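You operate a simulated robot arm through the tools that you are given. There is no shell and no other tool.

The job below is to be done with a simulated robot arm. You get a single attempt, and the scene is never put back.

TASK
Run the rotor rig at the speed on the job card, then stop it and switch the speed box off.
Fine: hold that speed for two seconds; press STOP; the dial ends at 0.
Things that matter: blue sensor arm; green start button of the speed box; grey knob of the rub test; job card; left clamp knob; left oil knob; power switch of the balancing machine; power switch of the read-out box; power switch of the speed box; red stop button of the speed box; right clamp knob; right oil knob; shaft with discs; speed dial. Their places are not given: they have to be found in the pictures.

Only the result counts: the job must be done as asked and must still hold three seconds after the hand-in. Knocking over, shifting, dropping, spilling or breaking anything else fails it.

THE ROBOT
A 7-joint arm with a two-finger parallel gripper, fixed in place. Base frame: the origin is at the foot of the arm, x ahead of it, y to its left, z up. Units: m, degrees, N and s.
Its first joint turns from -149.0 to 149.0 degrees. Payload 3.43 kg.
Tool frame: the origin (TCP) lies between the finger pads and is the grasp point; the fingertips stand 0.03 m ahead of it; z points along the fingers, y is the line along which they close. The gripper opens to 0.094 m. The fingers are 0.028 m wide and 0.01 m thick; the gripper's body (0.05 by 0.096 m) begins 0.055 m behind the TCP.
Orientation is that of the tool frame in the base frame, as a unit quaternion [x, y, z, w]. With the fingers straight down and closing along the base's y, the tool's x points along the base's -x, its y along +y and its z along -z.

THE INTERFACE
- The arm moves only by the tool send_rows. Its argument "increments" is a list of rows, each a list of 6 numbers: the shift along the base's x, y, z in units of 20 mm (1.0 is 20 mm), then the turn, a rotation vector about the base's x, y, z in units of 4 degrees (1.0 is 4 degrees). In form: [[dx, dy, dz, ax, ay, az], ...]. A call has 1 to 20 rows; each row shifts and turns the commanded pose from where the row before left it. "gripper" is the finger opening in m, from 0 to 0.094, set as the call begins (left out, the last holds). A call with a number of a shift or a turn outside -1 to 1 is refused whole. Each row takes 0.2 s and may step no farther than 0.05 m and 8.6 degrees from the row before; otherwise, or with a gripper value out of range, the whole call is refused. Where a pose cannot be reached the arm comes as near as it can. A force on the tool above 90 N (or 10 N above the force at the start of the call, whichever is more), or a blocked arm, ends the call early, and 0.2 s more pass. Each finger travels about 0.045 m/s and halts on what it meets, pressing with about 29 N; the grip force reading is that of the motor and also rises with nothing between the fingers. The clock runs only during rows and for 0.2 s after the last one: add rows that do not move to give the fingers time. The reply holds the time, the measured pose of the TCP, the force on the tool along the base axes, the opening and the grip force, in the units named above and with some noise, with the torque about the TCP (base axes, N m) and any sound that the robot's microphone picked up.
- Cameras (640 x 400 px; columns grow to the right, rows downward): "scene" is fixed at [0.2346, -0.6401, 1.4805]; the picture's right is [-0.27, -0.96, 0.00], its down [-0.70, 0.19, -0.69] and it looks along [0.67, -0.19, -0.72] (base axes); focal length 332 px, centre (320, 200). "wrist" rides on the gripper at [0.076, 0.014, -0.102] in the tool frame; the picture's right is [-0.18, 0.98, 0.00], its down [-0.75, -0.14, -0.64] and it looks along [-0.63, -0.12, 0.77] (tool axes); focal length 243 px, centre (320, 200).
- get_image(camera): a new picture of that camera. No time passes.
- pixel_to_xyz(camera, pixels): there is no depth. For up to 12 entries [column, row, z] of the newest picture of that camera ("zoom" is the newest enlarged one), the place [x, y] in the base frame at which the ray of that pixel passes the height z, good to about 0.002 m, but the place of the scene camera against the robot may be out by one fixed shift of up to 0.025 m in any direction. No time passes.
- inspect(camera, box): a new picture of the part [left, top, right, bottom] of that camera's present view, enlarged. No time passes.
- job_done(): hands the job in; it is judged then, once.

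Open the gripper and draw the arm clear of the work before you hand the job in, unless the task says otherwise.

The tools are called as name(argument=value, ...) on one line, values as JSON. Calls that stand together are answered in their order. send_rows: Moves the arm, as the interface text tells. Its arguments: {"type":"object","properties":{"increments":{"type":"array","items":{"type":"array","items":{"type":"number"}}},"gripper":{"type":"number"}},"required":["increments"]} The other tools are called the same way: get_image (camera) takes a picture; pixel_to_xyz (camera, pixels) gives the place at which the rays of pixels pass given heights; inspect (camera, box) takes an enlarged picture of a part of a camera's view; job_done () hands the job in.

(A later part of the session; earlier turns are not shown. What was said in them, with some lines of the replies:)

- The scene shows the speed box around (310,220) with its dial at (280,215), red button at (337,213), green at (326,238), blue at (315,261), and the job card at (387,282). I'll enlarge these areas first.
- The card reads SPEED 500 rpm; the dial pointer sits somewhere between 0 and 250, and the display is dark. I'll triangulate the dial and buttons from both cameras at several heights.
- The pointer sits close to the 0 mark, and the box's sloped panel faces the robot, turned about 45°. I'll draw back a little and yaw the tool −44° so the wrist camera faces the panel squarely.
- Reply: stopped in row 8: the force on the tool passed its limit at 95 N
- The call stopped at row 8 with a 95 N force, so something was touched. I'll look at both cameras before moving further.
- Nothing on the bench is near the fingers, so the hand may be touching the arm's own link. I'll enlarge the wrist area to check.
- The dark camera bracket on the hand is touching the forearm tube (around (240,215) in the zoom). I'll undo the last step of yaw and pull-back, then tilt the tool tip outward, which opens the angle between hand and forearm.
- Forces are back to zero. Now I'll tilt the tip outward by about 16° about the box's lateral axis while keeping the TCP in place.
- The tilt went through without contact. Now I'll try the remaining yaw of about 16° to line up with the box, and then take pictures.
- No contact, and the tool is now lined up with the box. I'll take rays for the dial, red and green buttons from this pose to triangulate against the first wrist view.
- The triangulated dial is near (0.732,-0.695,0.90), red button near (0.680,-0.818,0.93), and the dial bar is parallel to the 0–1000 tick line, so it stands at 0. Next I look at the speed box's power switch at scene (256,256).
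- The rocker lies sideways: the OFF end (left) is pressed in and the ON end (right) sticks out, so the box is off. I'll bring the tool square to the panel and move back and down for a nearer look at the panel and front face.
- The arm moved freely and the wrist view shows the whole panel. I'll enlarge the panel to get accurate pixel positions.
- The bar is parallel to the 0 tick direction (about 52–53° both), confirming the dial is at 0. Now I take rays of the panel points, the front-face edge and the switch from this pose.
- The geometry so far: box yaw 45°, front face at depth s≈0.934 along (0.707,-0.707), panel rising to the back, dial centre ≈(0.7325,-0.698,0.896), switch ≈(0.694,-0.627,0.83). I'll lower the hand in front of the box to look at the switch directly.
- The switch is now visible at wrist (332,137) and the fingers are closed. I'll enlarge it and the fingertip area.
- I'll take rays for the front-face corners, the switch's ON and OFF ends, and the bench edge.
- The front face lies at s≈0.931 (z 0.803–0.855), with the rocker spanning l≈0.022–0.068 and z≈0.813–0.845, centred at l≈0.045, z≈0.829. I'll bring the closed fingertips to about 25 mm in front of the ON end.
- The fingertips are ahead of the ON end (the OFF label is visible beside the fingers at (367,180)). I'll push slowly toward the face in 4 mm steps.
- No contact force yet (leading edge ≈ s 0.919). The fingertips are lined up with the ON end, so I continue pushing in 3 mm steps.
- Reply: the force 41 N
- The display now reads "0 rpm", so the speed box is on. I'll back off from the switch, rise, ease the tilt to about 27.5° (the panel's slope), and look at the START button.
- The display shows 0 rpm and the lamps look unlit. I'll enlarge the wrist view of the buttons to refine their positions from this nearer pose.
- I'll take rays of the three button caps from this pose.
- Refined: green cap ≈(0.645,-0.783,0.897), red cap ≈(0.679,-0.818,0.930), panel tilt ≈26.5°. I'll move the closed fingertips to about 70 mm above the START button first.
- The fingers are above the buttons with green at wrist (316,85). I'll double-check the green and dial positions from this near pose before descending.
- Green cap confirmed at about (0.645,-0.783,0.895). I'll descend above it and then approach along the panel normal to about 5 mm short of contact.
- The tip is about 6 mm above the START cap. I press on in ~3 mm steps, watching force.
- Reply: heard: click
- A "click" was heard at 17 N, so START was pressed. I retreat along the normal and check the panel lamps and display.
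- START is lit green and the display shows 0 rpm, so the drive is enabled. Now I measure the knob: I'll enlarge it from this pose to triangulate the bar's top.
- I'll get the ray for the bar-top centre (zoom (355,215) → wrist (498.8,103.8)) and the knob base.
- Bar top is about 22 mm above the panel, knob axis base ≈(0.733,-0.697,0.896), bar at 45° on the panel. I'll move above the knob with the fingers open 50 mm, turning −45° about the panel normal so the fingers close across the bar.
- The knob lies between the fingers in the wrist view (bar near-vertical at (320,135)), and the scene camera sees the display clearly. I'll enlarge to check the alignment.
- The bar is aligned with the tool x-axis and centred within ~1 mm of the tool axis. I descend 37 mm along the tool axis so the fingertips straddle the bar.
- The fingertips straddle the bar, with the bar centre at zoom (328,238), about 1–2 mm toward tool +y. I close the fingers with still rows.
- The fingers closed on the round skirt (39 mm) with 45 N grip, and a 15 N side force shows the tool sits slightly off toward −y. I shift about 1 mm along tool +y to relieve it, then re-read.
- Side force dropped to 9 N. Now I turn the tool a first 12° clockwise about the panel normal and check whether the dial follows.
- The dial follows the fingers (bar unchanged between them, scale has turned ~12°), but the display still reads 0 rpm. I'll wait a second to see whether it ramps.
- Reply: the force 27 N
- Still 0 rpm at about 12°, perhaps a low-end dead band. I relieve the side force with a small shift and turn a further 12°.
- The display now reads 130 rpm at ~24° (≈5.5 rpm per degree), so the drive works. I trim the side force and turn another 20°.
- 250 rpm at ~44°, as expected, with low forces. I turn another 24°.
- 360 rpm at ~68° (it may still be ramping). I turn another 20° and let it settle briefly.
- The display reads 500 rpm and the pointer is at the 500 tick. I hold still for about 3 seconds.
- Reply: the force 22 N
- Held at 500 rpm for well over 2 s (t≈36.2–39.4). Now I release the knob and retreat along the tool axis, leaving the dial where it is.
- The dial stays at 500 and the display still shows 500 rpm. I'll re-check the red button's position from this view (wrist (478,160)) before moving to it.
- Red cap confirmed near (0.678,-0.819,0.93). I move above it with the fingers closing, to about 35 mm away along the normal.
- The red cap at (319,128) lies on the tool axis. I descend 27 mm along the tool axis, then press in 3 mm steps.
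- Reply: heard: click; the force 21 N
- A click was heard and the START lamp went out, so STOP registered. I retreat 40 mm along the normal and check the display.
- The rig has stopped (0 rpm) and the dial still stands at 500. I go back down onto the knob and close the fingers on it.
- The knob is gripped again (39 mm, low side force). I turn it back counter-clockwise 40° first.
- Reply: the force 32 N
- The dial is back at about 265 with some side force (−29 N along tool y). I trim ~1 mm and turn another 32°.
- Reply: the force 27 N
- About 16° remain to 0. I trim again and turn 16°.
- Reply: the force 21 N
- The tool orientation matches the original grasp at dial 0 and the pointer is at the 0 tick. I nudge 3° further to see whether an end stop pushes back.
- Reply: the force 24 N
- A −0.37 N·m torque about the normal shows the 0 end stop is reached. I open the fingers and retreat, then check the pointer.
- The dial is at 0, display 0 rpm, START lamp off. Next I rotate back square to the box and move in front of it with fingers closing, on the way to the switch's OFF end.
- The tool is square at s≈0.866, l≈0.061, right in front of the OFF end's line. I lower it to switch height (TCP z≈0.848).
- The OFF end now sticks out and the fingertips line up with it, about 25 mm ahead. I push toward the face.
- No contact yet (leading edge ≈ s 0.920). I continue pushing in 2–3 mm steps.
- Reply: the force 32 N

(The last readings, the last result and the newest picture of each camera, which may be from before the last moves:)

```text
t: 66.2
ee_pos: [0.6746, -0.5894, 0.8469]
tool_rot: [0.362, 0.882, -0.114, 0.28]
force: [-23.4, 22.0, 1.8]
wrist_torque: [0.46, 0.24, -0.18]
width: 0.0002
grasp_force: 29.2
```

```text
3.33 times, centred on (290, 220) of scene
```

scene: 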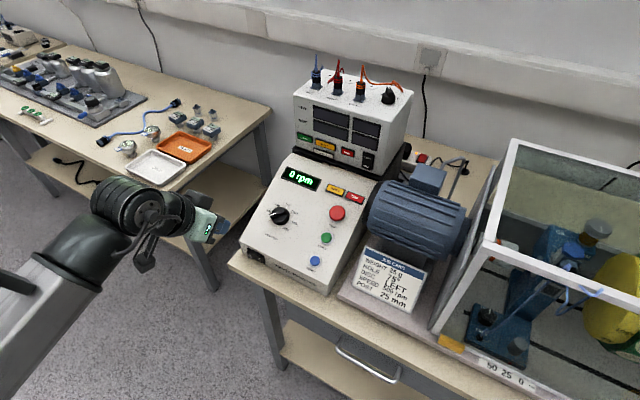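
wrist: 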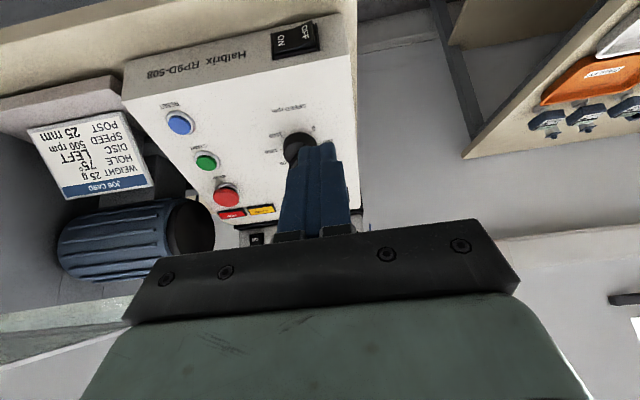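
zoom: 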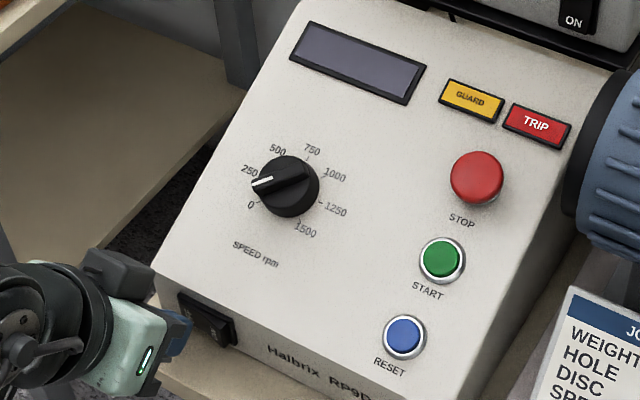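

The display is dark, so the speed box is off. I back away from the switch, rise clear of the work and open the gripper.

send_rows(increments=[[-0.35, 0.35, 0, 0, 0, 0], [-0.35, 0.35, 0, 0, 0, 0], [-0.35, 0.35, 0, 0, 0, 0], [-0.6, 0.6, 0.3, 0, 0, 0], [-0.6, 0.6, 0.5, 0, 0, 0], [-0.3, 0.3, 0.9, 0, 0, 0], [-0.2, 0.2, 1, 0, 0, 0], [0, 0, 1, 0, 0, 0], [0, 0, 1, 0, 0, 0], [0, 0, 1, 0, 0, 0], [0, 0, 1, 0, 0, 0], [0, 0, 0, 0, 0, 0]])

send_rows(increments=[[0, 0, 0, 0, 0, 0], [0, 0, 0, 0, 0, 0], [0, 0, 0, 0, 0, 0], [0, 0, 0, 0, 0, 0], [0, 0, 0, 0, 0, 0], [0, 0, 0, 0, 0, 0]], gripper=0.094)

get_image(camera="scene")

inspect(camera="scene", box=[220, 150, 380, 290])

inspect(camera="scene", box=[230, 190, 300, 275])

```text
t: 68.8
ee_pos: [0.6242, -0.5374, 0.9803]
tool_rot: [0.361, 0.882, -0.114, 0.281]
force: [-0.1, 0.0, -0.3]
wrist_torque: [0.0, 0.01, -0.02]
width: 0.0004
grasp_force: 28.3
```

```text
t: 70.2
ee_pos: [0.6235, -0.5388, 0.9802]
tool_rot: [0.362, 0.881, -0.115, 0.281]
force: [0.4, 0.1, -0.3]
wrist_torque: [0.0, 0.01, 0.0]
width: 0.0941
grasp_force: 0.0
```

```text
taken
```

scene: 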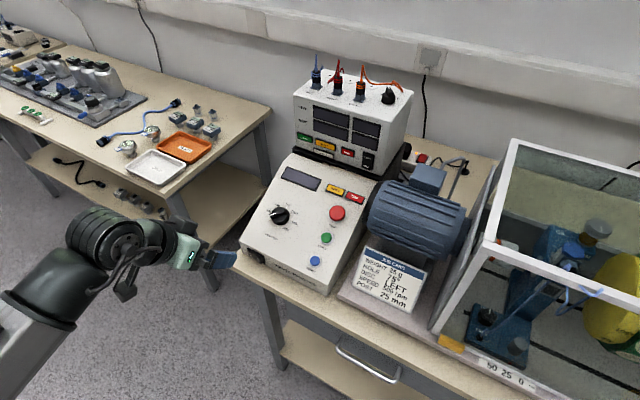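

```text
2.86 times, centred on (300, 220) of scene
```

zoom: 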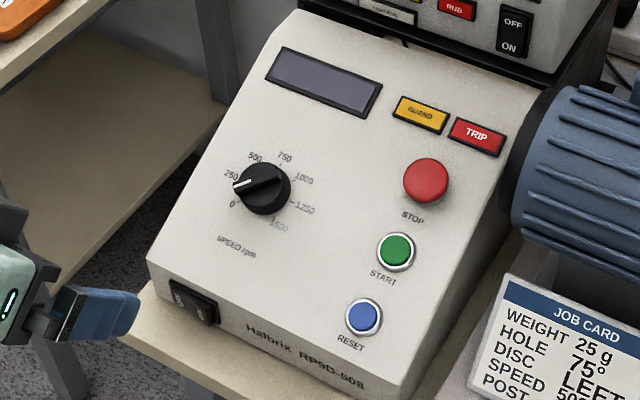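

```text
4.71 times, centred on (265, 232) of scene
```

zoom: 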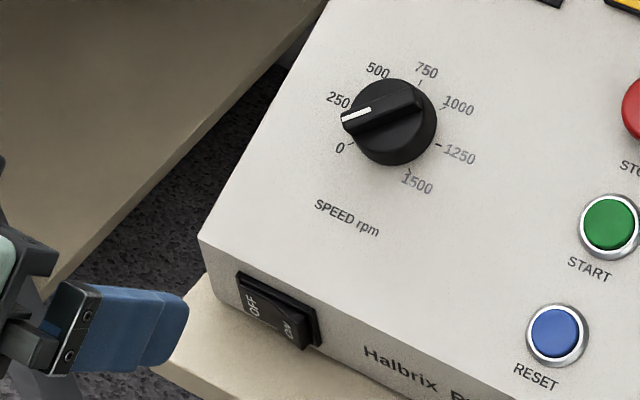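

The rocker's OFF end is pressed in, the display is dark and the dial looks as it did at the start. I draw the arm further back and compare the dial with the first close-up.

send_rows(increments=[[-0.5, 0.5, 0.5, 0, 0, 0], [-0.5, 0.5, 0.5, 0, 0, 0], [-0.5, 0.5, 0.5, 0, 0, 0], [-0.5, 0.5, 0.5, 0, 0, 0], [-0.5, 0.5, 0.5, 0, 0, 0], [0, 0, 0, 0, 0, 0]])

inspect(camera="scene", box=[250, 190, 320, 240])

inspect(camera="scene", box=[236, 240, 286, 275])

```text
t: 71.6
ee_pos: [0.5733, -0.4873, 1.0319]
tool_rot: [0.362, 0.881, -0.115, 0.282]
force: [0.6, 0.3, -0.3]
wrist_torque: [-0.05, -0.04, 0.02]
width: 0.094
grasp_force: 0.1
```

```text
8.00 times, centred on (285, 215) of scene
```

zoom: 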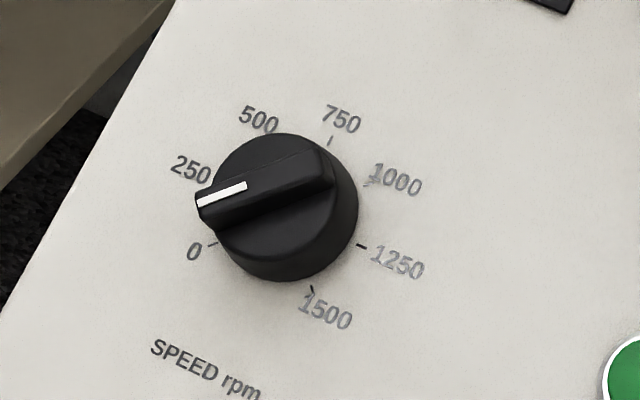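

```text
11.43 times, centred on (261, 258) of scene
```

zoom: 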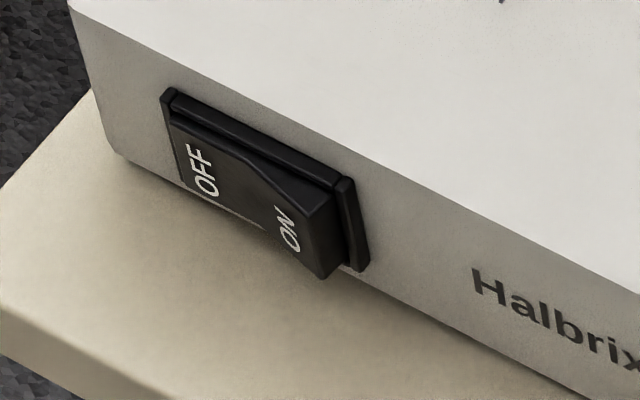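

The dial (pointer tip at zoom (200,203)) and the rocker (OFF end pressed in) both match the starting pictures exactly, and the arm is clear with the gripper open. I hand the job in.

job_done()

```text
The job is handed in.
```

I ran the rotor rig at 500 rpm, the speed on the job card, then stopped it and switched the speed box off. I've handed the job in but haven't seen the result.

- **Run:** I switched the speed box on and pressed START with the dial at 0. Then I turned the dial up until the display read 500 rpm.
- **Hold:** The display read 500 rpm before and after a still wait of about 3 seconds.
- **Stop:** I pressed STOP with the dial still at 500. The robot heard the click, the START lamp went out and the display dropped to 0 rpm.
- **Dial:** I turned it back until it met the end stop at 0. The final picture matches the one from the start.
- **Power:** The switch is on OFF and the display is dark.

Early on, before I touched the bench, the bracket on the hand touched the robot's own forearm and stopped a move at 95 N. I backed off and changed the tilt, and it didn't happen again. In the pictures nothing else on the bench was moved. The arm is clear of the work with the gripper open.
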